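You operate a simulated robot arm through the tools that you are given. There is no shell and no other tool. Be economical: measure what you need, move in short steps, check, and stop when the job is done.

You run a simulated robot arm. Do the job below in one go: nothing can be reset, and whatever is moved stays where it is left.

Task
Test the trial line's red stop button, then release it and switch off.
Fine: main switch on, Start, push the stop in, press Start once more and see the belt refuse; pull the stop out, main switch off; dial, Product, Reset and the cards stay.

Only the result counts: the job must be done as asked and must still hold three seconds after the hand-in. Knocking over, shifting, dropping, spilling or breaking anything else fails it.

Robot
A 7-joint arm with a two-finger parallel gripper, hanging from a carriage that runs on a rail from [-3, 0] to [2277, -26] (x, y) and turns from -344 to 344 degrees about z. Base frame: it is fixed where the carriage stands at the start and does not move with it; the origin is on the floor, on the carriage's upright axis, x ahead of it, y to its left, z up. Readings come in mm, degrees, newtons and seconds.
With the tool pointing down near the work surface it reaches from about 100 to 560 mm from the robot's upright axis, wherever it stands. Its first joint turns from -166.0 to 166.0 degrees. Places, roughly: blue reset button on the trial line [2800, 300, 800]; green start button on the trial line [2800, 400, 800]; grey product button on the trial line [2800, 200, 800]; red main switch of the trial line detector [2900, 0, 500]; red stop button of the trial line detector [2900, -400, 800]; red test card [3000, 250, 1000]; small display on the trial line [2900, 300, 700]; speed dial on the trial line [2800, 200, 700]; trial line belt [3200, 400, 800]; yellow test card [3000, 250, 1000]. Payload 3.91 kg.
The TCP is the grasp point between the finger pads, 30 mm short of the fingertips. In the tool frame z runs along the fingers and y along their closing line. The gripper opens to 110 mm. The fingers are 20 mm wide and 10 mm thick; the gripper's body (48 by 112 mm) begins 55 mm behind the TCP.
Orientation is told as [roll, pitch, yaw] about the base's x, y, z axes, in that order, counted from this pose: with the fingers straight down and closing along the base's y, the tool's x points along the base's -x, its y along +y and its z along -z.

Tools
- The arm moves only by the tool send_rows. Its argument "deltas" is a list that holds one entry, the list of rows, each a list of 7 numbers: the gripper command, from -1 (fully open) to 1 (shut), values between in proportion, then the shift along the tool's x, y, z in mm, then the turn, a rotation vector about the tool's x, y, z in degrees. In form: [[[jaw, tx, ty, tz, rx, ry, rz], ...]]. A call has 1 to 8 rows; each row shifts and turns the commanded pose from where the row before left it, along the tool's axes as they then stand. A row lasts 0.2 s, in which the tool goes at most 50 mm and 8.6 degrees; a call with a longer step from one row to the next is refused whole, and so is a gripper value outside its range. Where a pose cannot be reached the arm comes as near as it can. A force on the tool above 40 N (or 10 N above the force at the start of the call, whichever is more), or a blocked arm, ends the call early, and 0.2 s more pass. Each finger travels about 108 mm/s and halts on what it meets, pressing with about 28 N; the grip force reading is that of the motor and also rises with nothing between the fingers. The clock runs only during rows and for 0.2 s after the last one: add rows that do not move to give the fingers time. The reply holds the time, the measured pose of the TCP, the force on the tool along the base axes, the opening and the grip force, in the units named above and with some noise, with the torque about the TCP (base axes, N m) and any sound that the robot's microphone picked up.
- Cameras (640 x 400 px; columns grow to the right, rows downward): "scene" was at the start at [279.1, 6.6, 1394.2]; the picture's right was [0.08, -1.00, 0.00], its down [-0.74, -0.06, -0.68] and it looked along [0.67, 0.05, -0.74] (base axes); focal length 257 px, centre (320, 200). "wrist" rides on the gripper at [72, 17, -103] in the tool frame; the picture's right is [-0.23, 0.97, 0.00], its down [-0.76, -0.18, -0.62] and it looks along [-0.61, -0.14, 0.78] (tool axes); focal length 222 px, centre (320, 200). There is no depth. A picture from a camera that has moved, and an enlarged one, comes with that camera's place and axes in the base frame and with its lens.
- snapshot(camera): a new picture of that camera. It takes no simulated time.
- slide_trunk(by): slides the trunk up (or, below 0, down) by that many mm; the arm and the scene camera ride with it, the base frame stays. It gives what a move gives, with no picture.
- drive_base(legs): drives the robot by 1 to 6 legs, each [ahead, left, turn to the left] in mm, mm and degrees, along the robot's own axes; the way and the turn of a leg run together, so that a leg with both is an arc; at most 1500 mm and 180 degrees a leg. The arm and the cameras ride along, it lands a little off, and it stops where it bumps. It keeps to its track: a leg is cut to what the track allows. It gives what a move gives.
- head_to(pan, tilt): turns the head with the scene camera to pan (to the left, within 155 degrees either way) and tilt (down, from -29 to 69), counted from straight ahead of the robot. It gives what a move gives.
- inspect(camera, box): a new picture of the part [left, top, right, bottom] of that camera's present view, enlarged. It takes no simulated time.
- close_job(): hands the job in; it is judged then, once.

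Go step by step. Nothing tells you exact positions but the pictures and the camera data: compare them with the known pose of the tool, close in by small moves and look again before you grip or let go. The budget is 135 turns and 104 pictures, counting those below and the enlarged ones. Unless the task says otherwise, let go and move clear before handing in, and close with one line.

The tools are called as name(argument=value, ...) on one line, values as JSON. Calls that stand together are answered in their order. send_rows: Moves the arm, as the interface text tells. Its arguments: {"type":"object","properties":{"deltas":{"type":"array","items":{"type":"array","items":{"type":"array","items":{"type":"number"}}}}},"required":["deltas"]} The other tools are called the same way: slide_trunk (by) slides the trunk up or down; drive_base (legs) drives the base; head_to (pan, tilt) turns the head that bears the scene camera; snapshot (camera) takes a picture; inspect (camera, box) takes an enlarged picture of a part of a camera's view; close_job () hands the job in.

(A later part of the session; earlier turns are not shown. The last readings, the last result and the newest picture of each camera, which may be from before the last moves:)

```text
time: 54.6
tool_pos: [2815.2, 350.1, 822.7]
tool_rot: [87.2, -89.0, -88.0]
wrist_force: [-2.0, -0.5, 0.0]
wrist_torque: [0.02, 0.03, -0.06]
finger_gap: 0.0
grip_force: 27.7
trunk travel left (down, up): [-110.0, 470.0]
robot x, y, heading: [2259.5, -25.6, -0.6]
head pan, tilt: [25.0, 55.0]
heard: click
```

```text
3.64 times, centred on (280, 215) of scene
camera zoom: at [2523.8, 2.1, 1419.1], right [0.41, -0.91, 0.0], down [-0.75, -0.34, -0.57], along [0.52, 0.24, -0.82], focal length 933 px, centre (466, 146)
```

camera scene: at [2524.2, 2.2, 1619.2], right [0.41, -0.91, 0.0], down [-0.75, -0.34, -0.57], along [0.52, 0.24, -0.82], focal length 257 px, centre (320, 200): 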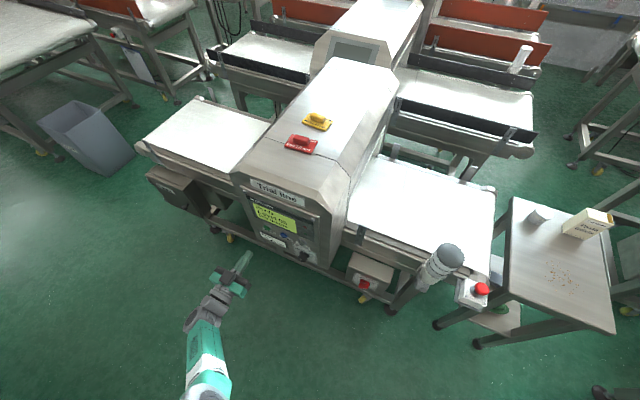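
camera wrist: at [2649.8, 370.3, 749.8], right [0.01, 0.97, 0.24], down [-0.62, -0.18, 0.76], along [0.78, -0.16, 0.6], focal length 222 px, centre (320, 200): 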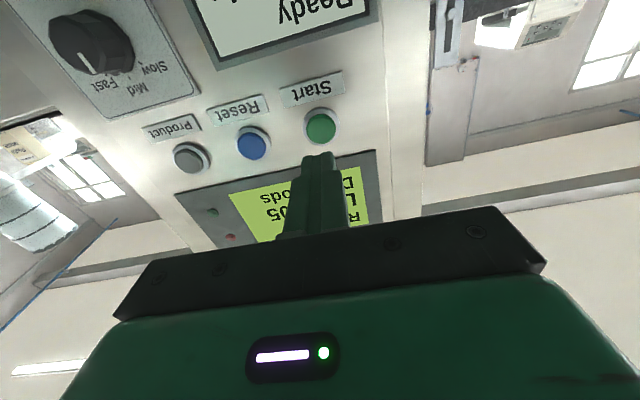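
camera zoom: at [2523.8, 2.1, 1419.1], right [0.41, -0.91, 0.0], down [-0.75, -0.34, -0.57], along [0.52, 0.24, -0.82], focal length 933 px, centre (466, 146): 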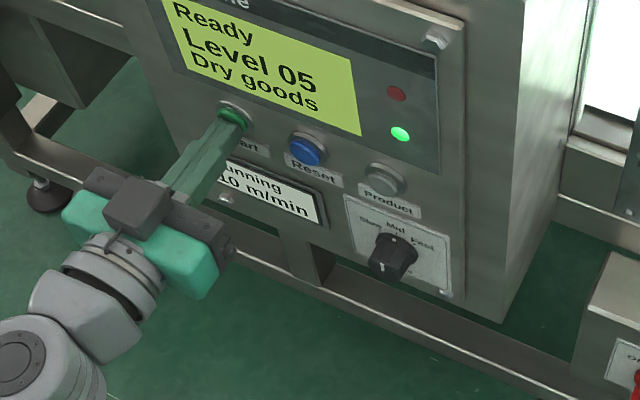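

Start clicked and the display shows running. Now I retract, swing back to the middle, and turn the carriage toward the stop.

send_rows(deltas=[[[1, 0, 0, -40, 0, 0, 0], [1, 0, -10, -45, 0, 0, 0], [1, 0, -48, -25, 0, 0, 0], [1, 0, -48, 0, 0, 0, 0], [1, 0, -48, 0, 0, 0, 0], [1, 0, -48, 0, 0, 0, 0], [1, 0, -48, 0, 0, 0, 0], [1, 0, -48, 0, 0, 0, 0]]])

send_rows(deltas=[[[1, -20, -48, 0, 0, 0, 0], [1, -20, -38, 0, 0, 0, 0], [1, 0, 0, 0, 0, 0, 0]]])

drive_base(legs=[[0, 0, -26]])

head_to(pan=0, tilt=45)

snapshot(camera="scene")

snapshot(camera="wrist")

```text
refused: row 3 steps farther than a row can; nothing moved
```

```text
refused: row 1 steps farther than a row can; nothing moved
```

```text
time: 55.5
tool_pos: [2818.9, 333.2, 820.8]
tool_rot: [80.0, -89.3, -81.6]
wrist_force: [-25.3, -2.8, 4.5]
wrist_torque: [0.0, -0.13, 0.06]
finger_gap: 0.0
grip_force: 27.9
trunk travel left (down, up): [-110.0, 470.0]
robot x, y, heading: [2256.8, -25.2, -3.8]
head pan, tilt: [25.0, 55.0]
stopped in leg 1: the force on the tool passed its limit at 107 N (the readings are from after the stop); the commanded pose is now the measured one
```

```text
time: 56.4
tool_pos: [2820.9, 333.1, 820.4]
tool_rot: [76.2, -89.1, -78.2]
wrist_force: [-27.1, 3.1, -0.5]
wrist_torque: [-0.02, -0.04, 0.24]
finger_gap: 0.2
grip_force: 27.9
trunk travel left (down, up): [-110.0, 470.0]
robot x, y, heading: [2258.2, -23.0, -3.9]
head pan, tilt: [0.0, 45.0]
```

```text
65 pictures are left
camera scene: at [2534.7, -43.1, 1431.4], right [-0.06, -1.0, 0.0], down [-0.71, 0.05, -0.7], along [0.7, -0.05, -0.71], focal length 257 px, centre (320, 200)
```

scene: 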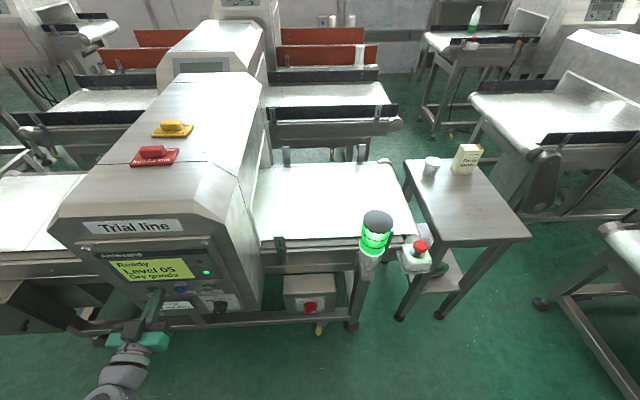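

```text
64 pictures are left
camera wrist: at [2719.5, 354.6, 746.6], right [0.03, 0.97, 0.24], down [-0.63, -0.17, 0.76], along [0.78, -0.18, 0.6], focal length 222 px, centre (320, 200)
```

wrist: 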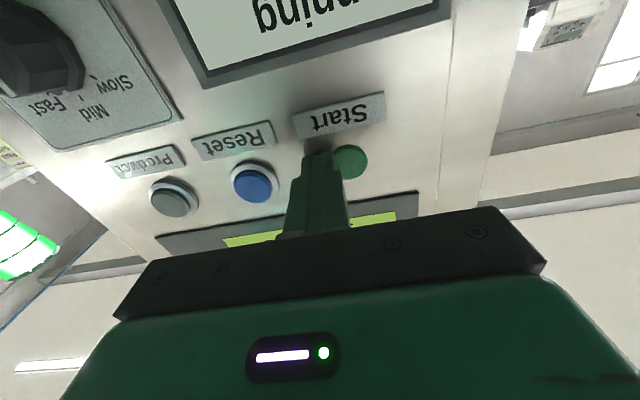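

My retract rows were refused for step size, so the base turn dragged the tip across the Start button before it stopped; the line still runs and Reset is untouched. I'll retract straight back now before anything else.

send_rows(deltas=[[[1, 0, 0, -40, 0, 0, 0], [1, 0, 0, -40, 0, 0, 0], [1, 0, 0, -30, 0, 0, 0], [1, 0, 0, 0, 0, 0, 0]]])

inspect(camera="scene", box=[50, 220, 270, 350])

snapshot(camera="wrist")

```text
time: 57.4
tool_pos: [2718.7, 336.2, 822.2]
tool_rot: [97.9, -89.2, -99.9]
wrist_force: [-0.4, 0.1, -0.1]
wrist_torque: [-0.01, 0.01, -0.01]
finger_gap: 0.0
grip_force: 27.8
trunk travel left (down, up): [-110.0, 470.0]
robot x, y, heading: [2258.4, -24.2, -3.7]
head pan, tilt: [0.0, 45.0]
```

```text
2.91 times, centred on (160, 285) of scene
camera zoom: at [2538.6, -43.7, 1432.7], right [-0.07, -1.0, 0.0], down [-0.71, 0.05, -0.71], along [0.71, -0.05, -0.71], focal length 747 px, centre (786, -47)
```

zoom: 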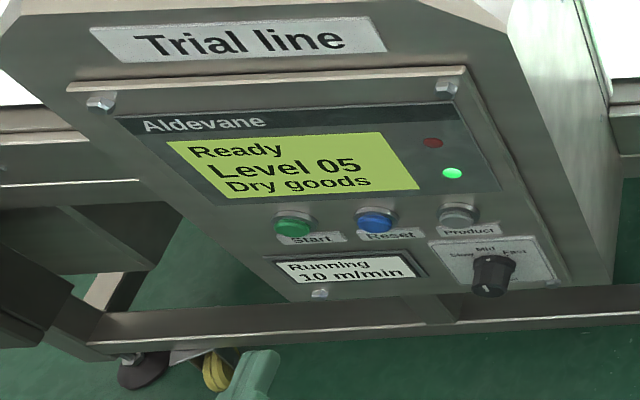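

```text
62 pictures are left
camera wrist: at [2618.0, 357.0, 748.9], right [0.03, 0.97, 0.24], down [-0.63, -0.17, 0.76], along [0.78, -0.18, 0.61], focal length 222 px, centre (320, 200)
```

wrist: 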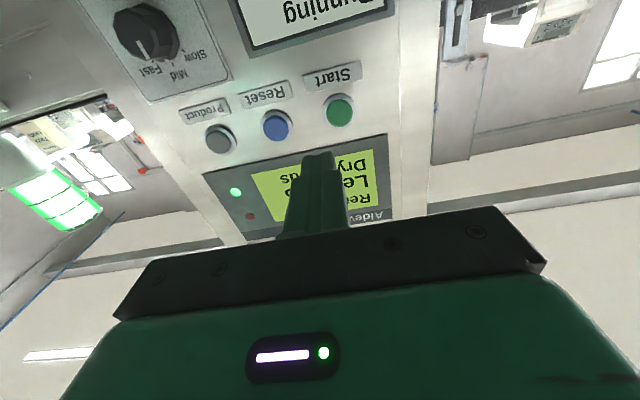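

No harm done: everything still in place, running at 10 m/min. Swinging back to the middle.

send_rows(deltas=[[[1, 0, -45, 0, 0, 0, 0], [1, 0, -45, 0, 0, 0, 0], [1, 0, -45, 0, 0, 0, 0], [1, 0, -45, 0, 0, 0, 0], [1, 0, -45, 0, 0, 0, 0], [1, 0, -45, 0, 0, 0, 0], [1, -10, -45, 0, 0, 0, 0], [1, -30, -30, 0, 0, 0, 0]]])

```text
time: 59.2
tool_pos: [2707.4, -10.2, 859.7]
tool_rot: [102.6, -89.2, -104.7]
wrist_force: [-0.9, -0.1, 0.0]
wrist_torque: [-0.01, 0.01, 0.02]
finger_gap: 0.0
grip_force: 27.9
trunk travel left (down, up): [-110.0, 470.0]
robot x, y, heading: [2258.6, -24.3, -3.7]
head pan, tilt: [0.0, 45.0]
```

drive_base(legs=[[0, 0, -26]])

snapshot(camera="scene")

snapshot(camera="wrist")

```text
time: 60.9
tool_pos: [2669.2, -207.5, 858.9]
tool_rot: [97.7, -89.1, -125.6]
wrist_force: [-0.6, -0.2, -0.8]
wrist_torque: [0.01, 0.01, -0.04]
finger_gap: 0.0
grip_force: 27.9
trunk travel left (down, up): [-110.0, 470.0]
robot x, y, heading: [2256.3, -26.7, -29.6]
head pan, tilt: [0.0, 45.0]
```

```text
61 pictures are left
camera scene: at [2502.3, -164.3, 1432.7], right [-0.49, -0.87, 0.0], down [-0.61, 0.35, -0.71], along [0.61, -0.35, -0.71], focal length 257 px, centre (320, 200)
```

scene: 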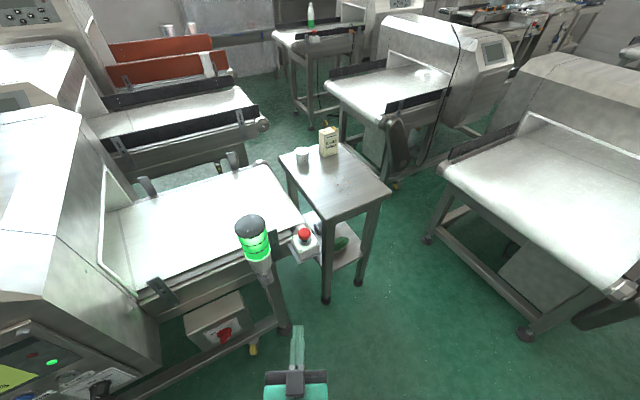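

```text
60 pictures are left
camera wrist: at [2588.1, -143.5, 784.1], right [0.45, 0.86, 0.24], down [-0.64, 0.13, 0.76], along [0.62, -0.5, 0.61], focal length 222 px, centre (320, 200)
```

wrist: 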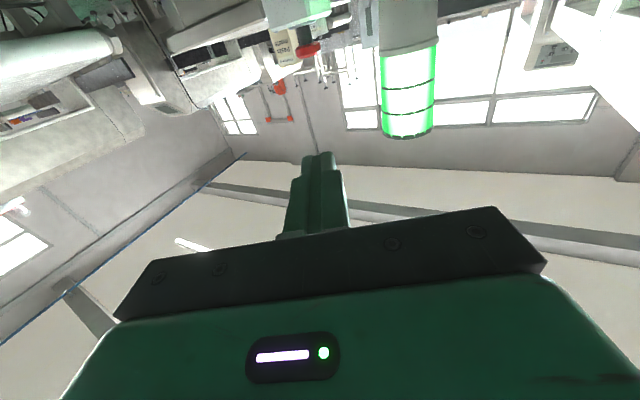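

inspect(camera="scene", box=[230, 200, 350, 275])

inspect(camera="wrist", box=[240, 0, 400, 100])

```text
5.33 times, centred on (290, 238) of scene
camera zoom: at [2502.3, -164.3, 1432.7], right [-0.49, -0.87, 0.0], down [-0.61, 0.35, -0.71], along [0.61, -0.35, -0.71], focal length 1369 px, centre (480, 0)
```

zoom: 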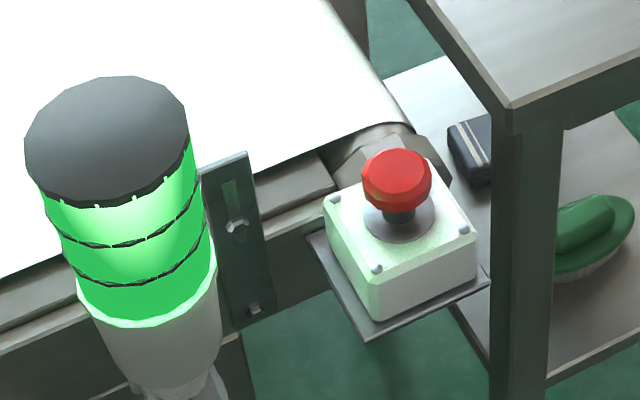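

```text
4.00 times, centred on (320, 50) of wrist
camera zoom: at [2588.1, -143.5, 784.1], right [0.45, 0.86, 0.24], down [-0.64, 0.13, 0.76], along [0.62, -0.5, 0.61], focal length 888 px, centre (320, 800)
```

zoom: 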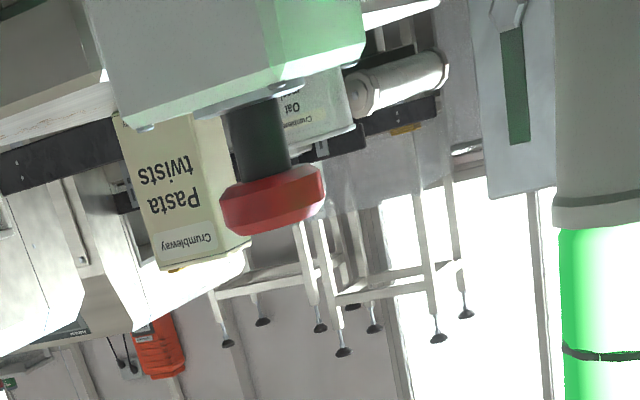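

Head centre at about (2942, -361, 814), 41 mm wide. I'll extend along the tool axis at z≈859, above the head.

send_rows(deltas=[[[1, 0, -3, 40, 0, 0, 0], [1, 0, -3, 40, 0, 0, 0], [1, 0, -3, 40, 0, 0, 0], [1, 0, -1, 40, 0, 0, 0], [1, 0, 0, 40, 0, 0, 0], [1, 0, 0, 20, 0, 0, 0], [1, 0, 0, 0, 0, 0, 0]]])

snapshot(camera="scene")

snapshot(camera="wrist")

```text
time: 62.2
tool_pos: [2867.9, -207.2, 855.1]
tool_rot: [90.3, -87.8, -109.4]
wrist_force: [-63.5, 9.5, 9.9]
wrist_torque: [0.06, -0.07, 0.23]
finger_gap: 0.0
grip_force: 27.9
out of reach, approached as far as the arm can: row 4
trunk travel left (down, up): [-110.0, 470.0]
robot x, y, heading: [2251.9, -23.0, -30.0]
head pan, tilt: [0.0, 45.0]
stopped in row 6: the force on the tool passed its limit at 80 N (the readings are from after the stop); the commanded pose is now the measured one
```

```text
57 pictures are left
camera scene: at [2492.7, -162.7, 1430.3], right [-0.5, -0.87, 0.0], down [-0.62, 0.35, -0.7], along [0.61, -0.35, -0.71], focal length 257 px, centre (320, 200)
```

scene: 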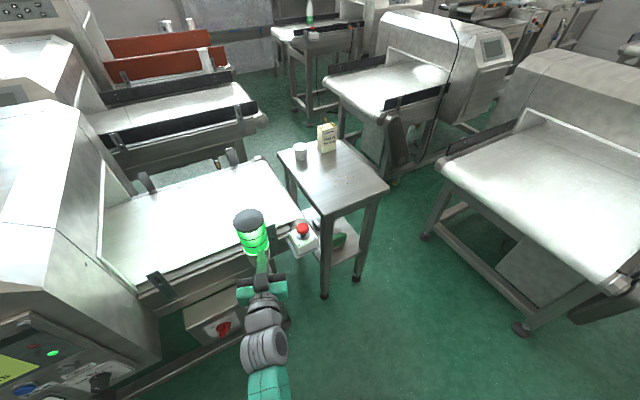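

```text
56 pictures are left
camera wrist: at [2777.7, -156.1, 781.5], right [0.32, 0.91, 0.26], down [-0.66, 0.01, 0.75], along [0.69, -0.41, 0.6], focal length 222 px, centre (320, 200)
```

wrist: 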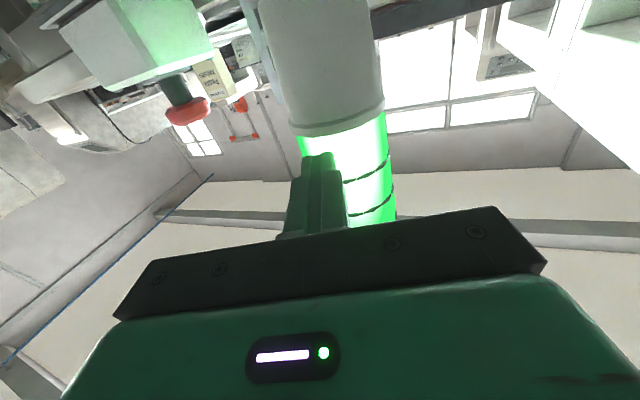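

The arm hit its limit, swung left and touched the beacon with the tip. I'll retract at once and check the beacon.

send_rows(deltas=[[[1, 0, 0, -20, 0, 0, 0], [1, 0, 0, -40, 0, 0, 0], [1, 0, 0, -40, 0, 0, 0], [1, 0, 0, 0, 0, 0, 0]]])

snapshot(camera="scene")

inspect(camera="scene", box=[220, 190, 340, 280])

```text
time: 63.2
tool_pos: [2786.9, -174.7, 861.9]
tool_rot: [104.8, -87.8, -123.6]
wrist_force: [0.4, 0.7, -0.5]
wrist_torque: [0.0, -0.01, 0.04]
finger_gap: 0.0
grip_force: 28.1
trunk travel left (down, up): [-110.0, 470.0]
robot x, y, heading: [2256.7, -30.1, -30.0]
head pan, tilt: [0.0, 45.0]
```

```text
55 pictures are left
camera scene: at [2501.5, -164.5, 1432.7], right [-0.5, -0.87, 0.0], down [-0.61, 0.35, -0.71], along [0.61, -0.35, -0.71], focal length 257 px, centre (320, 200)
```

scene: 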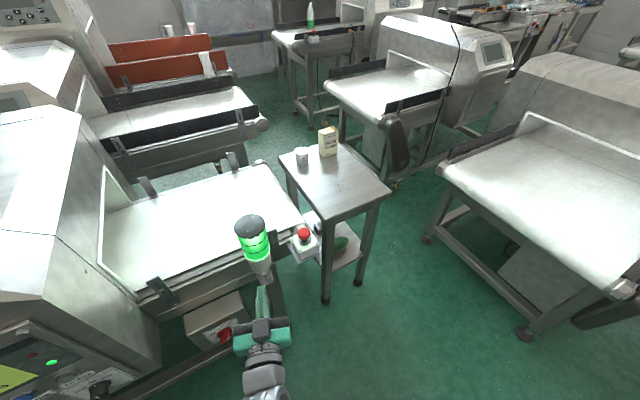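

```text
4.44 times, centred on (280, 235) of scene
camera zoom: at [2501.5, -164.5, 1432.7], right [-0.5, -0.87, 0.0], down [-0.61, 0.35, -0.71], along [0.61, -0.35, -0.71], focal length 1141 px, centre (498, 44)
```

zoom: 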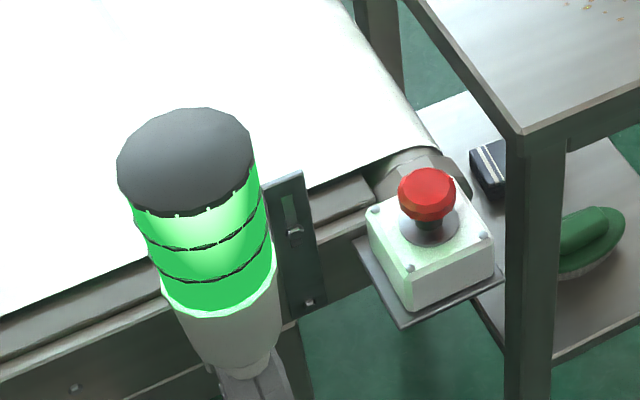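

The beacon is intact (fixed mount, upright). I need more reach: I'll look at the arm's posture from the head, and use the last ~18 mm of rail.

drive_base(legs=[[17, 10, 3]])

head_to(pan=0, tilt=69)

snapshot(camera="scene")

```text
time: 64.0
tool_pos: [2810.8, -147.1, 861.4]
tool_rot: [104.9, -87.7, -120.6]
wrist_force: [0.7, 0.4, -0.6]
wrist_torque: [0.0, 0.02, -0.01]
finger_gap: 0.0
grip_force: 28.2
trunk travel left (down, up): [-110.0, 470.0]
robot x, y, heading: [2271.7, -26.6, -26.4]
head pan, tilt: [0.0, 45.0]
```

```text
time: 64.9
tool_pos: [2810.5, -147.0, 861.6]
tool_rot: [104.4, -87.7, -120.1]
wrist_force: [0.6, 0.8, -0.3]
wrist_torque: [0.0, 0.03, -0.02]
finger_gap: 0.0
grip_force: 28.0
trunk travel left (down, up): [-110.0, 470.0]
robot x, y, heading: [2274.9, -25.7, -26.7]
head pan, tilt: [0.0, 68.8]
```

```text
53 pictures are left
camera scene: at [2502.5, -140.1, 1403.9], right [-0.45, -0.89, 0.0], down [-0.83, 0.42, -0.36], along [0.32, -0.16, -0.93], focal length 257 px, centre (320, 200)
```

scene: 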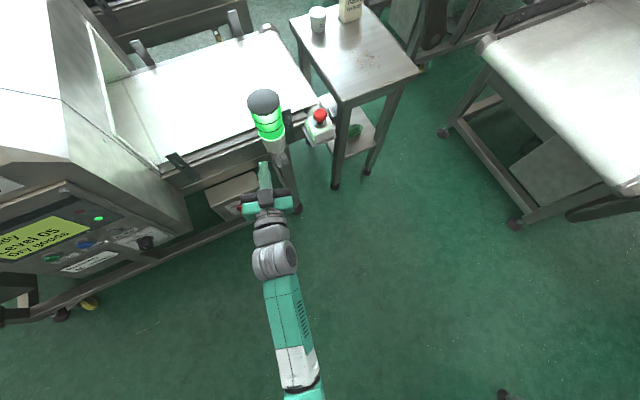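

The elbow is still near the carriage axis, so there's extension left. I'll retract, drop the trunk to its lowest and raise the tool, which brings the wrist nearer shoulder height.

send_rows(deltas=[[[1, 0, 0, -40, 0, 0, 0], [1, 0, 0, -40, 0, 0, 0], [1, 0, 0, -20, 0, 0, 0], [1, 0, 0, 0, 0, 0, 0]]])

slide_trunk(by=-108)

send_rows(deltas=[[[1, -40, 0, 0, 0, 0, 0], [1, -40, 0, 0, 0, 0, 0], [1, -35, 0, 0, 0, 0, 0], [1, 0, 0, 0, 0, 0, 0]]])

snapshot(camera="scene")

```text
time: 65.9
tool_pos: [2712.0, -121.9, 861.2]
tool_rot: [104.8, -87.8, -120.4]
wrist_force: [0.1, 0.0, 0.0]
wrist_torque: [0.01, -0.02, -0.05]
finger_gap: 0.0
grip_force: 27.8
trunk travel left (down, up): [-110.0, 470.0]
robot x, y, heading: [2276.2, -29.6, -26.7]
head pan, tilt: [0.0, 68.8]
```

```text
time: 67.3
tool_pos: [2712.6, -122.4, 753.2]
tool_rot: [104.8, -87.7, -120.6]
wrist_force: [-0.7, 0.1, 0.0]
wrist_torque: [0.03, 0.01, -0.01]
finger_gap: 0.0
grip_force: 28.3
trunk travel left (down, up): [-2.0, 578.0]
robot x, y, heading: [2275.9, -25.6, -26.8]
head pan, tilt: [0.0, 68.8]
```

```text
time: 68.3
tool_pos: [2708.5, -125.3, 868.2]
tool_rot: [104.5, -87.7, -120.3]
wrist_force: [-0.2, -0.5, -0.9]
wrist_torque: [0.0, -0.01, 0.01]
finger_gap: 0.0
grip_force: 27.7
trunk travel left (down, up): [-2.0, 578.0]
robot x, y, heading: [2270.1, -27.8, -26.6]
head pan, tilt: [0.0, 68.8]
```

```text
52 pictures are left
camera scene: at [2502.3, -140.1, 1295.8], right [-0.45, -0.89, 0.0], down [-0.83, 0.42, -0.36], along [0.32, -0.16, -0.93], focal length 257 px, centre (320, 200)
```

scene: 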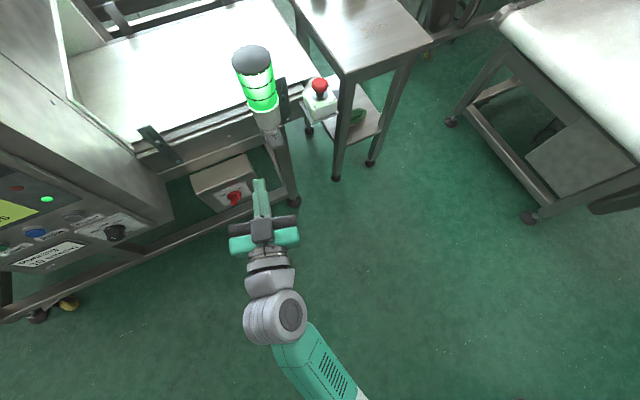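

drive_base(legs=[[0, 0, -15]])

snapshot(camera="wrist")

```text
time: 69.6
tool_pos: [2668.3, -234.0, 868.1]
tool_rot: [104.9, -87.7, -135.8]
wrist_force: [-0.8, -0.2, -0.4]
wrist_torque: [-0.03, -0.03, -0.03]
finger_gap: 0.0
grip_force: 27.3
trunk travel left (down, up): [-2.0, 578.0]
robot x, y, heading: [2275.4, -25.7, -41.6]
head pan, tilt: [0.0, 68.8]
```

```text
51 pictures are left
camera wrist: at [2591.1, -164.9, 793.4], right [0.49, 0.83, 0.27], down [-0.65, 0.15, 0.75], along [0.58, -0.54, 0.61], focal length 222 px, centre (320, 200)
```

wrist: 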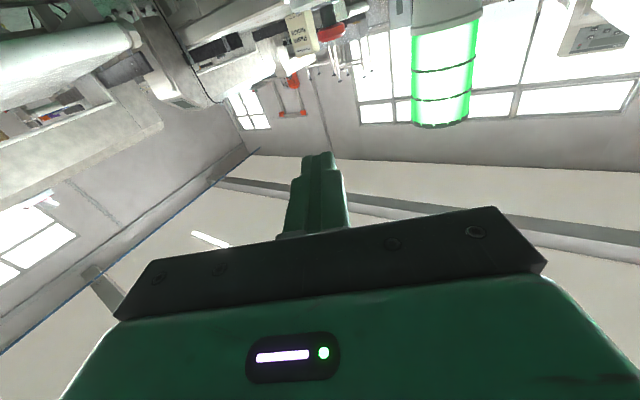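

Aligning yaw to the stop's bearing and extending in short checked steps.

send_rows(deltas=[[[1, 0, 0, 0, -5, 0, 0], [1, 0, 3, 30, 0, 0, 0], [1, 0, 3, 30, 0, 0, 0], [1, 0, 0, 30, 0, 0, 0], [1, 0, 0, 0, 0, 0, 0]]])

```text
time: 70.8
tool_pos: [2751.8, -269.1, 869.8]
tool_rot: [109.2, -87.6, -135.0]
wrist_force: [-0.3, 0.7, -0.1]
wrist_torque: [0.02, -0.01, 0.02]
finger_gap: 0.1
grip_force: 28.1
trunk travel left (down, up): [-2.0, 578.0]
robot x, y, heading: [2274.1, -28.1, -41.7]
head pan, tilt: [0.0, 68.8]
```

send_rows(deltas=[[[1, 0, 0, 30, 0, 0, 0], [1, 0, 0, 30, 0, 0, 0], [1, 0, 0, 0, 0, 0, 0]]])

snapshot(camera="scene")

```text
time: 71.6
tool_pos: [2805.1, -295.7, 871.3]
tool_rot: [109.8, -87.6, -135.6]
wrist_force: [0.2, -0.1, 0.2]
wrist_torque: [-0.05, 0.0, -0.05]
finger_gap: 0.0
grip_force: 27.8
trunk travel left (down, up): [-2.0, 578.0]
robot x, y, heading: [2273.8, -25.5, -41.6]
head pan, tilt: [0.0, 68.8]
```

```text
50 pictures are left
camera scene: at [2464.4, -195.7, 1295.7], right [-0.67, -0.75, 0.0], down [-0.7, 0.62, -0.36], along [0.27, -0.24, -0.93], focal length 257 px, centre (320, 200)
```

scene: 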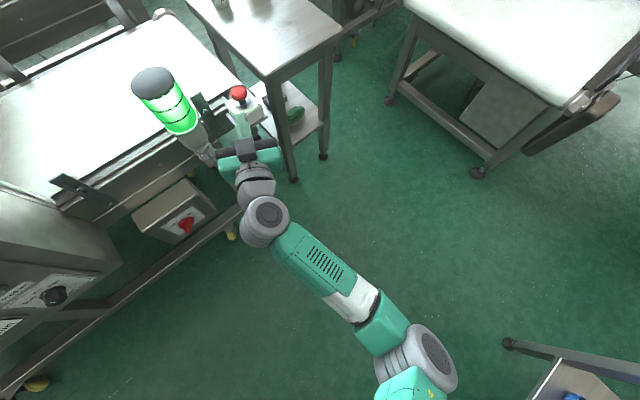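

On line, with ~40 mm clearance from the beacon. Continuing.

send_rows(deltas=[[[1, 0, 0, 25, 0, 0, 0], [1, 0, 0, 25, 0, 0, 0], [1, 0, 0, 0, 0, 0, 0]]])

snapshot(camera="scene")

```text
time: 72.4
tool_pos: [2850.8, -318.7, 872.3]
tool_rot: [110.0, -87.7, -135.9]
wrist_force: [-0.2, 0.2, -0.2]
wrist_torque: [0.0, -0.01, -0.03]
finger_gap: 0.0
grip_force: 28.1
trunk travel left (down, up): [-2.0, 578.0]
robot x, y, heading: [2273.1, -26.2, -41.6]
head pan, tilt: [0.0, 68.8]
```

```text
49 pictures are left
camera scene: at [2464.4, -195.7, 1295.8], right [-0.67, -0.75, 0.0], down [-0.7, 0.62, -0.36], along [0.27, -0.24, -0.93], focal length 257 px, centre (320, 200)
```

scene: 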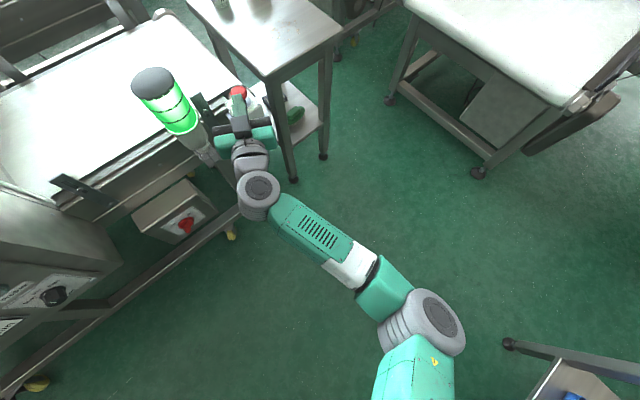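

send_rows(deltas=[[[1, 0, 1, 25, 0, 0, 0], [1, 0, 1, 25, 0, 0, 0], [1, 0, 0, 0, 0, 0, 0]]])

inspect(camera="scene", box=[160, 60, 340, 180])

snapshot(camera="wrist")

```text
time: 73.2
tool_pos: [2895.9, -337.8, 872.6]
tool_rot: [109.4, -87.7, -135.2]
wrist_force: [0.3, -0.9, 0.0]
wrist_torque: [0.0, 0.0, 0.0]
finger_gap: 0.2
grip_force: 28.0
trunk travel left (down, up): [-2.0, 578.0]
robot x, y, heading: [2275.5, -23.8, -41.7]
head pan, tilt: [0.0, 68.8]
```

```text
3.33 times, centred on (250, 120) of scene
camera zoom: at [2464.4, -195.8, 1295.8], right [-0.67, -0.75, 0.0], down [-0.7, 0.62, -0.36], along [0.27, -0.24, -0.93], focal length 856 px, centre (553, 467)
```

zoom: 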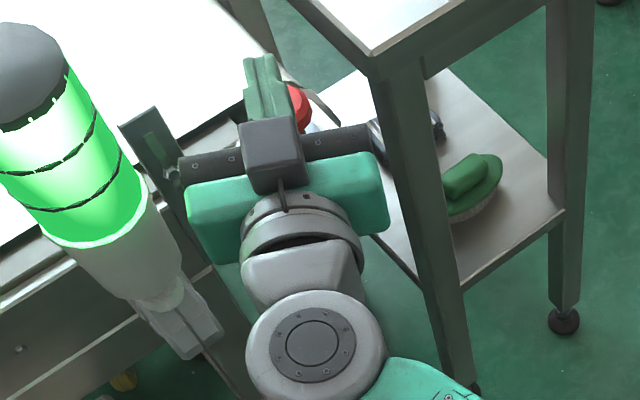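

```text
47 pictures are left
camera wrist: at [2813.6, -275.3, 797.5], right [0.42, 0.87, 0.26], down [-0.66, 0.09, 0.75], along [0.62, -0.49, 0.61], focal length 222 px, centre (320, 200)
```

wrist: 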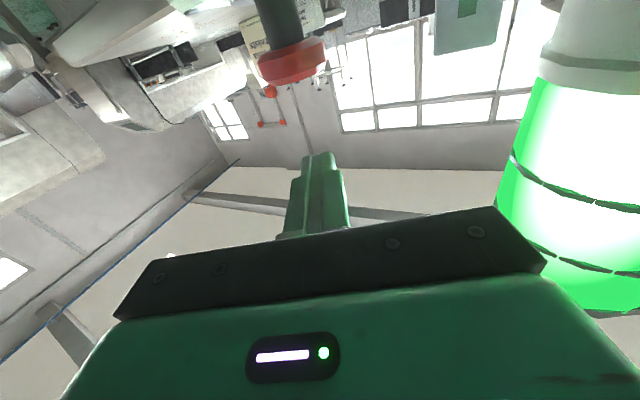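

Head sits straight ahead and below. Final 26 mm out, then 25 mm down to just above the head.

send_rows(deltas=[[[1, 0, 0, 26, 0, 0, 0], [1, 15, 0, 0, 0, 0, 0], [1, 12, 0, 0, 0, 0, 0], [1, 0, 0, 0, 0, 0, 0]]])

inspect(camera="scene", box=[160, 60, 340, 180])

snapshot(camera="wrist")

```text
time: 74.2
tool_pos: [2921.2, -346.2, 845.7]
tool_rot: [109.8, -87.7, -135.6]
wrist_force: [0.7, 0.1, -0.8]
wrist_torque: [0.01, -0.03, -0.04]
finger_gap: 0.0
grip_force: 27.9
trunk travel left (down, up): [-2.0, 578.0]
robot x, y, heading: [2274.7, -22.0, -41.4]
head pan, tilt: [0.0, 68.8]
```

```text
3.33 times, centred on (250, 120) of scene
camera zoom: at [2464.6, -195.8, 1295.8], right [-0.67, -0.75, 0.0], down [-0.7, 0.62, -0.36], along [0.27, -0.24, -0.93], focal length 856 px, centre (553, 467)
```

zoom: 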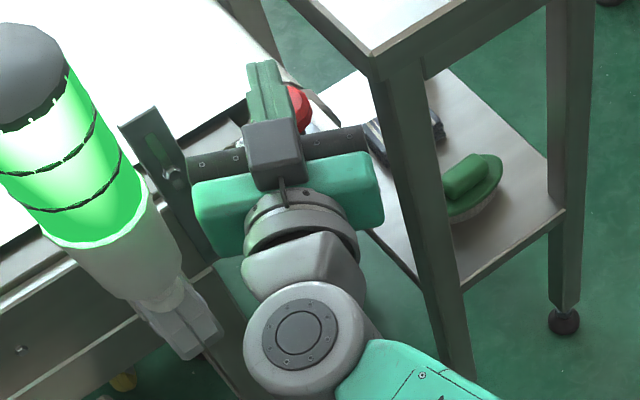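

```text
45 pictures are left
camera wrist: at [2838.5, -284.0, 770.6], right [0.42, 0.87, 0.26], down [-0.66, 0.09, 0.75], along [0.62, -0.49, 0.61], focal length 222 px, centre (320, 200)
```

wrist: 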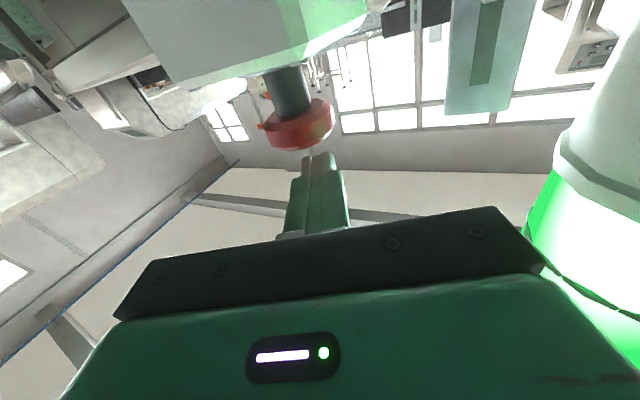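

Nudging 4 mm right and pressing down in small steps.

send_rows(deltas=[[[1, 6, -4, 0, 0, 0, 0], [1, 4, 0, 0, 0, 0, 0], [1, 4, 0, 0, 0, 0, 0], [1, 4, 0, 0, 0, 0, 0], [1, 3, 0, 0, 0, 0, 0], [1, 0, 0, 0, 0, 0, 0]]])

inspect(camera="wrist", box=[220, 60, 420, 185])

```text
time: 75.6
tool_pos: [2920.0, -350.3, 825.4]
tool_rot: [112.7, -87.7, -138.6]
wrist_force: [-3.8, 2.3, 14.9]
wrist_torque: [0.0, 0.0, 0.08]
finger_gap: 0.0
grip_force: 28.0
trunk travel left (down, up): [-2.0, 578.0]
robot x, y, heading: [2274.8, -26.9, -41.9]
head pan, tilt: [0.0, 68.8]
```

```text
3.20 times, centred on (320, 122) of wrist
camera zoom: at [2837.3, -288.0, 749.9], right [0.42, 0.87, 0.26], down [-0.66, 0.09, 0.74], along [0.62, -0.48, 0.61], focal length 711 px, centre (320, 448)
```

zoom: 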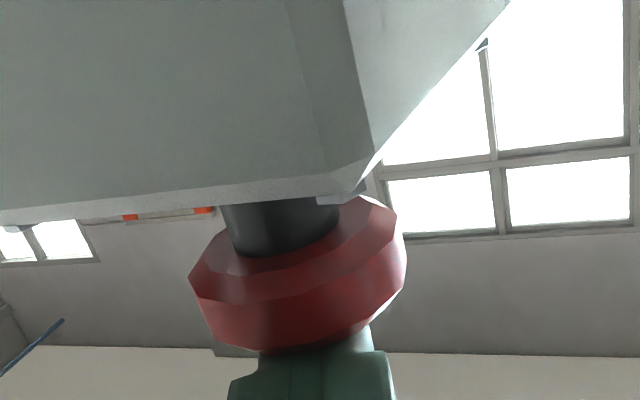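

Contact with 15 N. Pressing further.

send_rows(deltas=[[[1, 3, 0, 0, 0, 0, 0], [1, 3, 0, 0, 0, 0, 0], [1, 2, 0, 0, 0, 0, 0], [1, 0, 0, 0, 0, 0, 0]]])

inspect(camera="wrist", box=[220, 60, 420, 185])

snapshot(camera="scene")

```text
time: 76.1
tool_pos: [2919.0, -349.6, 825.9]
tool_rot: [123.1, -87.5, -149.0]
wrist_force: [-7.1, 4.2, 17.4]
wrist_torque: [-0.03, 0.05, 0.08]
finger_gap: 0.2
grip_force: 28.2
trunk travel left (down, up): [-2.0, 578.0]
robot x, y, heading: [2272.7, -22.4, -41.7]
head pan, tilt: [0.0, 68.8]
stopped in row 2: the force on the tool passed its limit at 43 N (the readings are from after the stop); the commanded pose is now the measured one
```

```text
3.20 times, centred on (320, 122) of wrist
camera zoom: at [2837.8, -288.4, 748.8], right [0.41, 0.87, 0.26], down [-0.67, 0.09, 0.74], along [0.62, -0.48, 0.62], focal length 711 px, centre (320, 448)
```

zoom: 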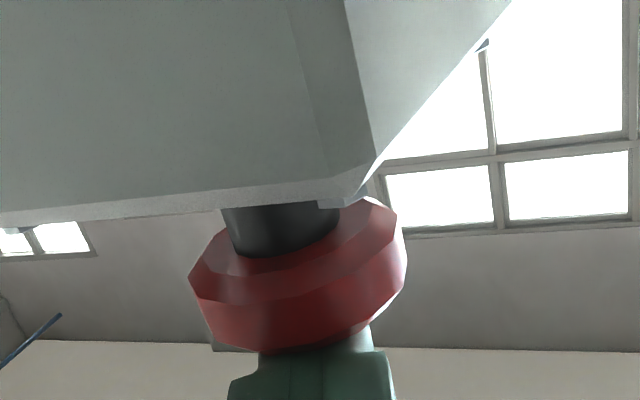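

```text
42 pictures are left
camera scene: at [2464.4, -195.7, 1295.7], right [-0.67, -0.75, 0.0], down [-0.7, 0.62, -0.36], along [0.27, -0.24, -0.93], focal length 257 px, centre (320, 200)
```

scene: 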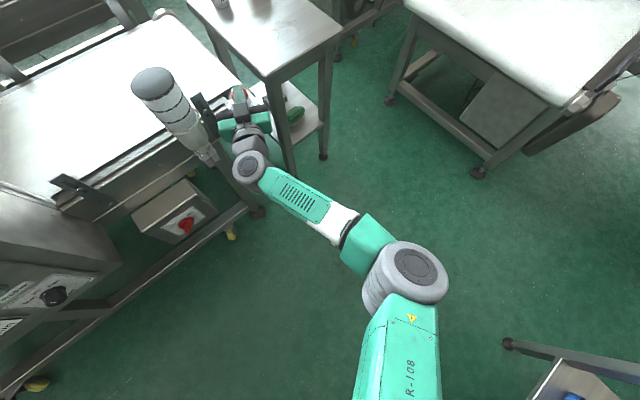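

The beacon went dark, so the stop acted. I'll lift off and check that it stays in.

send_rows(deltas=[[[1, -20, 0, 0, 0, 0, 0], [1, -20, 0, 0, 0, 0, 0], [1, 0, 0, -20, 0, 0, 0], [1, 0, 0, -20, 0, 0, 0], [1, 0, 0, 0, 0, 0, 0]]])

snapshot(camera="wrist")

inspect(camera="scene", box=[160, 60, 340, 180])

```text
time: 77.3
tool_pos: [2882.0, -333.6, 862.9]
tool_rot: [118.4, -87.6, -144.2]
wrist_force: [-0.1, 0.0, -0.1]
wrist_torque: [0.0, -0.02, -0.02]
finger_gap: 0.0
grip_force: 27.9
trunk travel left (down, up): [-2.0, 578.0]
robot x, y, heading: [2274.9, -26.9, -41.7]
head pan, tilt: [0.0, 68.8]
```

```text
41 pictures are left
camera wrist: at [2800.6, -272.0, 786.6], right [0.42, 0.87, 0.26], down [-0.66, 0.09, 0.74], along [0.62, -0.48, 0.62], focal length 222 px, centre (320, 200)
```

wrist: 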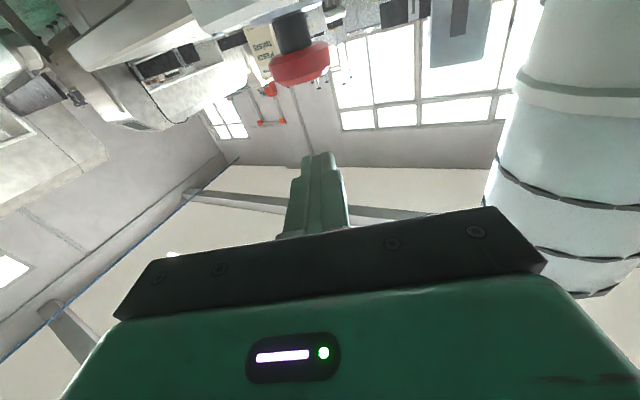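

```text
3.33 times, centred on (250, 120) of scene
camera zoom: at [2464.6, -195.8, 1295.8], right [-0.67, -0.75, 0.0], down [-0.7, 0.62, -0.36], along [0.27, -0.24, -0.93], focal length 856 px, centre (553, 467)
```

zoom: 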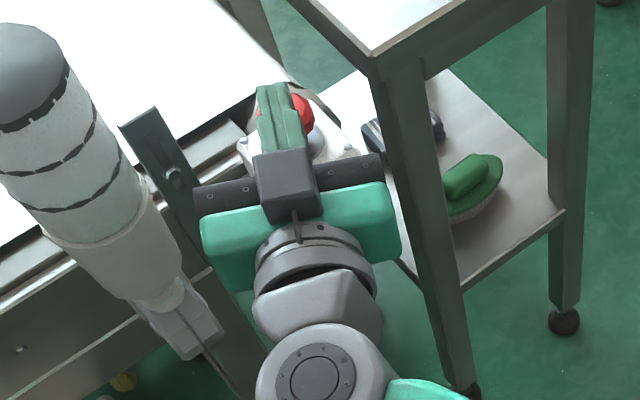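

It stays in (beacon off, head ~6 mm lower). Retracting and turning to check the display.

send_rows(deltas=[[[1, 0, 0, -40, 0, 0, 0], [1, 0, 0, -40, 0, 0, 0], [1, 0, 0, -40, 0, 0, 0], [1, 0, 0, -40, 0, 0, 0], [1, 0, 0, -40, 0, 0, 0], [1, 0, 0, 0, 0, 0, 0]]])

head_to(pan=55, tilt=45)

snapshot(camera="scene")

```text
time: 78.7
tool_pos: [2701.7, -244.3, 854.6]
tool_rot: [118.8, -87.6, -144.5]
wrist_force: [0.4, -0.6, 1.4]
wrist_torque: [0.01, 0.0, 0.01]
finger_gap: 0.0
grip_force: 27.8
trunk travel left (down, up): [-2.0, 578.0]
robot x, y, heading: [2274.8, -29.8, -41.7]
head pan, tilt: [0.0, 68.8]
```

```text
time: 80.0
tool_pos: [2702.7, -245.1, 855.7]
tool_rot: [118.1, -87.6, -144.0]
wrist_force: [0.4, 0.4, 0.1]
wrist_torque: [0.0, 0.01, -0.01]
finger_gap: 0.1
grip_force: 28.5
trunk travel left (down, up): [-2.0, 578.0]
robot x, y, heading: [2276.1, -27.6, -41.7]
head pan, tilt: [55.0, 45.0]
```

```text
39 pictures are left
camera scene: at [2501.8, -140.0, 1324.6], right [0.23, -0.97, 0.0], down [-0.69, -0.16, -0.71], along [0.69, 0.16, -0.71], focal length 257 px, centre (320, 200)
```

scene: 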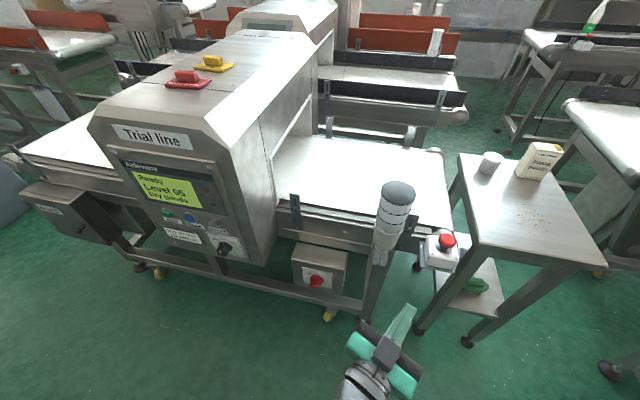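

inspect(camera="scene", box=[100, 140, 260, 260])

inspect(camera="scene", box=[370, 170, 490, 280])

```text
3.33 times, centred on (180, 200) of scene
camera zoom: at [2501.8, -140.0, 1324.6], right [0.23, -0.97, 0.0], down [-0.69, -0.16, -0.71], along [0.69, 0.16, -0.71], focal length 856 px, centre (787, 200)
```

zoom: 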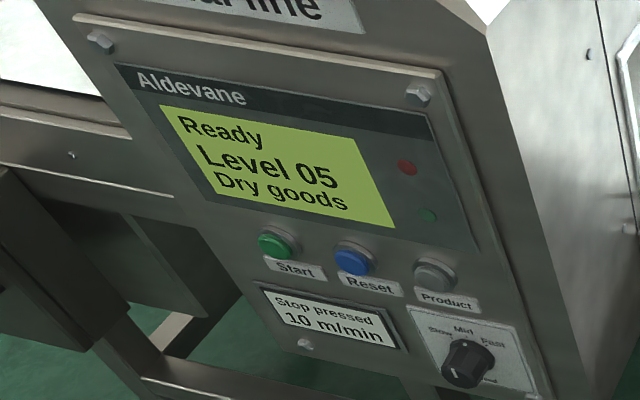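

```text
3.64 times, centred on (430, 225) of scene
camera zoom: at [2501.8, -140.0, 1324.6], right [0.23, -0.97, 0.0], down [-0.69, -0.16, -0.71], along [0.69, 0.16, -0.71], focal length 933 px, centre (-80, 109)
```

zoom: 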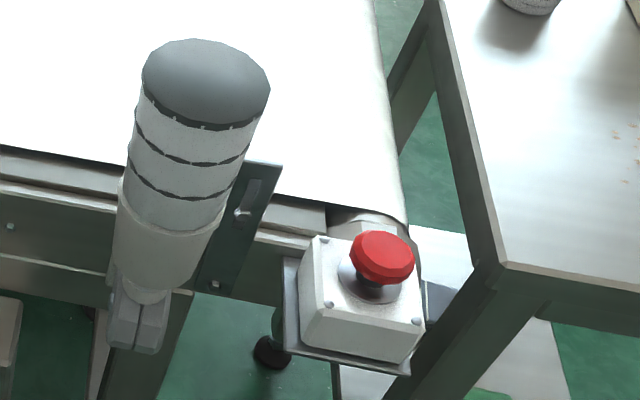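

Display: "Stop pressed". Now back to Start: retract a bit, turn the carriage left by 26°.

send_rows(deltas=[[[1, 0, 0, -40, 0, 0, 0], [1, 20, 0, 0, 0, 0, 0], [1, 0, 0, 0, 0, 0, 0]]])

drive_base(legs=[[0, 0, 25.7]])

```text
time: 80.8
tool_pos: [2665.8, -228.7, 837.5]
tool_rot: [118.7, -87.6, -144.4]
wrist_force: [-0.8, 0.3, 0.5]
wrist_torque: [0.0, -0.03, 0.0]
finger_gap: 0.1
grip_force: 27.5
trunk travel left (down, up): [-2.0, 578.0]
robot x, y, heading: [2274.8, -23.0, -41.6]
head pan, tilt: [55.0, 45.0]
```

```text
time: 82.5
tool_pos: [2715.2, -36.9, 836.5]
tool_rot: [118.3, -87.7, -118.2]
wrist_force: [0.9, -0.2, 0.3]
wrist_torque: [-0.01, -0.02, 0.0]
finger_gap: 0.1
grip_force: 27.9
trunk travel left (down, up): [-2.0, 578.0]
robot x, y, heading: [2274.7, -27.2, -15.9]
head pan, tilt: [55.0, 45.0]
```

send_rows(deltas=[[[1, 0, 0, 0, 0, 1.1, -2], [1, 2, 48, 0, 0, 0, 0], [1, 2, 48, 0, 0, 0, 0], [1, 2, 48, 0, 0, 0, 0], [1, 2, 48, 0, 0, 0, 0], [1, 2, 48, 0, 0, 0, 0], [1, 2, 48, 0, 0, 0, 0], [1, 2, 48, 0, 0, 0, 0]]])

```text
time: 84.3
tool_pos: [2714.1, 301.9, 823.6]
tool_rot: [123.0, -89.8, -123.0]
wrist_force: [0.7, -0.2, -0.1]
wrist_torque: [0.04, 0.02, 0.0]
finger_gap: 0.0
grip_force: 27.9
trunk travel left (down, up): [-2.0, 578.0]
robot x, y, heading: [2277.6, -28.3, -15.8]
head pan, tilt: [55.0, 45.0]
```

send_rows(deltas=[[[1, 1, 48, 0, 0, 0, 0], [1, 0, 0, 20, 0, 0, 0], [1, 0, 0, 25, 0, 0, 0], [1, 0, 0, 25, 0, 0, 0], [1, 0, 0, 0, 0, 0, 0]]])

inspect(camera="wrist", box=[220, 80, 420, 205])

```text
time: 85.5
tool_pos: [2785.2, 347.9, 821.8]
tool_rot: [110.5, -89.8, -110.5]
wrist_force: [-0.2, -0.2, -0.7]
wrist_torque: [0.0, -0.02, 0.01]
finger_gap: 0.0
grip_force: 28.0
trunk travel left (down, up): [-2.0, 578.0]
robot x, y, heading: [2272.7, -29.2, -15.9]
head pan, tilt: [55.0, 45.0]
```

```text
3.20 times, centred on (320, 142) of wrist
camera zoom: at [2683.2, 364.8, 747.7], right [0.0, 0.97, 0.23], down [-0.62, -0.18, 0.76], along [0.78, -0.14, 0.61], focal length 711 px, centre (320, 384)
```

zoom: 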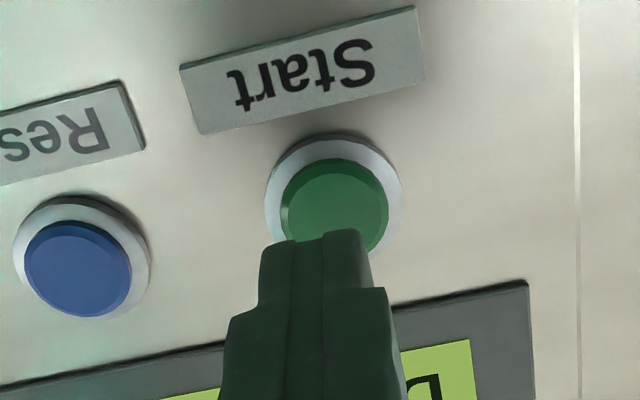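

Aligned; pressing Start (belt should refuse).

send_rows(deltas=[[[1, 0, 2, 15, 0, 0, 0], [1, 0, 0, 8, 0, 0, 0], [1, 0, 0, 4, 0, 0, 0], [1, 0, 0, 3, 0, 0, 0], [1, 0, 0, 0, 0, 0, 0]]])

inspect(camera="scene", box=[100, 140, 260, 260])

```text
time: 86.7
tool_pos: [2815.7, 349.8, 822.9]
tool_rot: [105.0, -89.9, -105.0]
wrist_force: [-2.7, -0.7, 0.9]
wrist_torque: [-0.01, -0.07, -0.01]
finger_gap: 0.0
grip_force: 27.3
trunk travel left (down, up): [-2.0, 578.0]
robot x, y, heading: [2274.8, -29.2, -16.0]
head pan, tilt: [55.0, 45.0]
heard: click
```

```text
3.33 times, centred on (180, 200) of scene
camera zoom: at [2528.6, -29.1, 1324.6], right [0.63, -0.78, 0.0], down [-0.55, -0.45, -0.71], along [0.55, 0.45, -0.71], focal length 856 px, centre (787, 200)
```

zoom: 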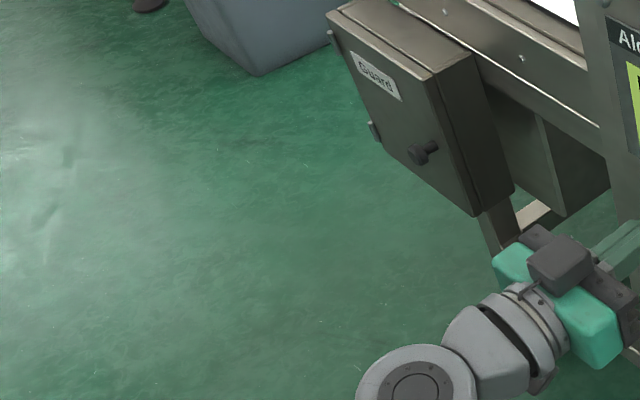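

Clicked. Looking at the panel for the belt's response.

inspect(camera="scene", box=[240, 120, 420, 250])

send_rows(deltas=[[[1, 0, 0, -30, 0, 0, 0], [1, 0, 0, -40, 0, 0, 0], [1, 0, 0, -30, 0, 0, 0], [1, 0, 0, 0, 0, 0, 0]]])

inspect(camera="scene", box=[240, 120, 420, 250])

```text
3.08 times, centred on (330, 185) of scene
camera zoom: at [2528.6, -29.1, 1324.6], right [0.63, -0.78, 0.0], down [-0.55, -0.45, -0.71], along [0.55, 0.45, -0.71], focal length 790 px, centre (289, 246)
```

zoom: 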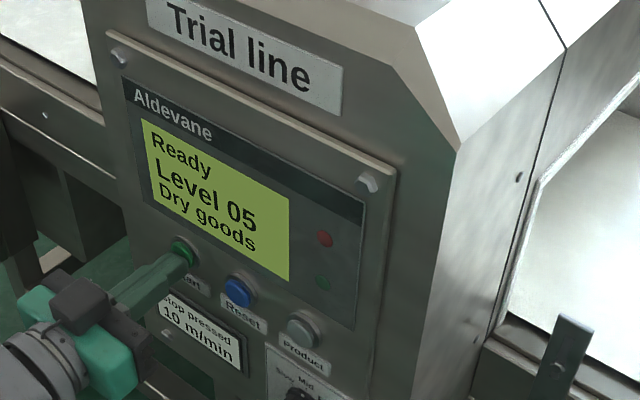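

```text
time: 87.7
tool_pos: [2716.7, 348.8, 822.2]
tool_rot: [112.6, -90.0, -112.8]
wrist_force: [0.0, 0.1, -0.5]
wrist_torque: [0.0, -0.01, 0.01]
finger_gap: 0.1
grip_force: 27.7
trunk travel left (down, up): [-2.0, 578.0]
robot x, y, heading: [2275.3, -27.6, -16.1]
head pan, tilt: [55.0, 45.0]
```

```text
3.08 times, centred on (330, 185) of scene
camera zoom: at [2529.1, -29.0, 1324.7], right [0.63, -0.78, 0.0], down [-0.55, -0.45, -0.71], along [0.55, 0.45, -0.71], focal length 790 px, centre (289, 246)
```

zoom: 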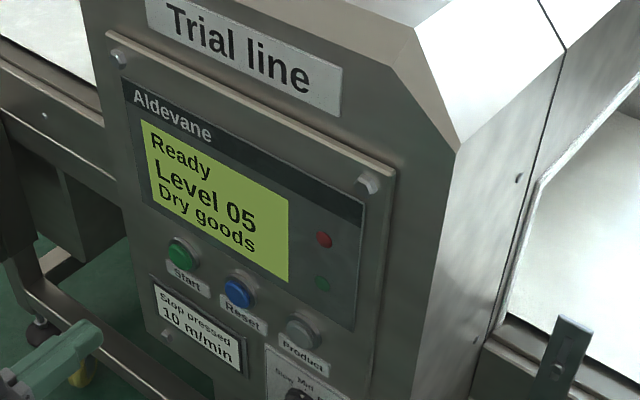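

The belt refused Start ("Stop pressed"). Now back to the stop to pull it out: first swing to the middle.

send_rows(deltas=[[[1, -6, -48, 0, 0, 0, 0], [1, -6, -48, 0, 0, 0, 0], [1, -6, -48, 0, 0, 0, 0], [1, -6, -48, 0, 0, 0, 0], [1, -6, -48, 0, 0, 0, 0], [1, -6, -48, 0, 0, 0, 0], [1, -6, -48, 0, 0, 0, 0], [1, -6, -48, 0, 0, 0, 0]]])

```text
time: 89.5
tool_pos: [2714.0, -36.0, 869.5]
tool_rot: [135.8, -89.8, -135.8]
wrist_force: [-0.5, -1.1, 1.0]
wrist_torque: [0.01, -0.01, -0.03]
finger_gap: 0.0
grip_force: 28.1
trunk travel left (down, up): [-2.0, 578.0]
robot x, y, heading: [2274.1, -28.8, -15.9]
head pan, tilt: [55.0, 45.0]
```

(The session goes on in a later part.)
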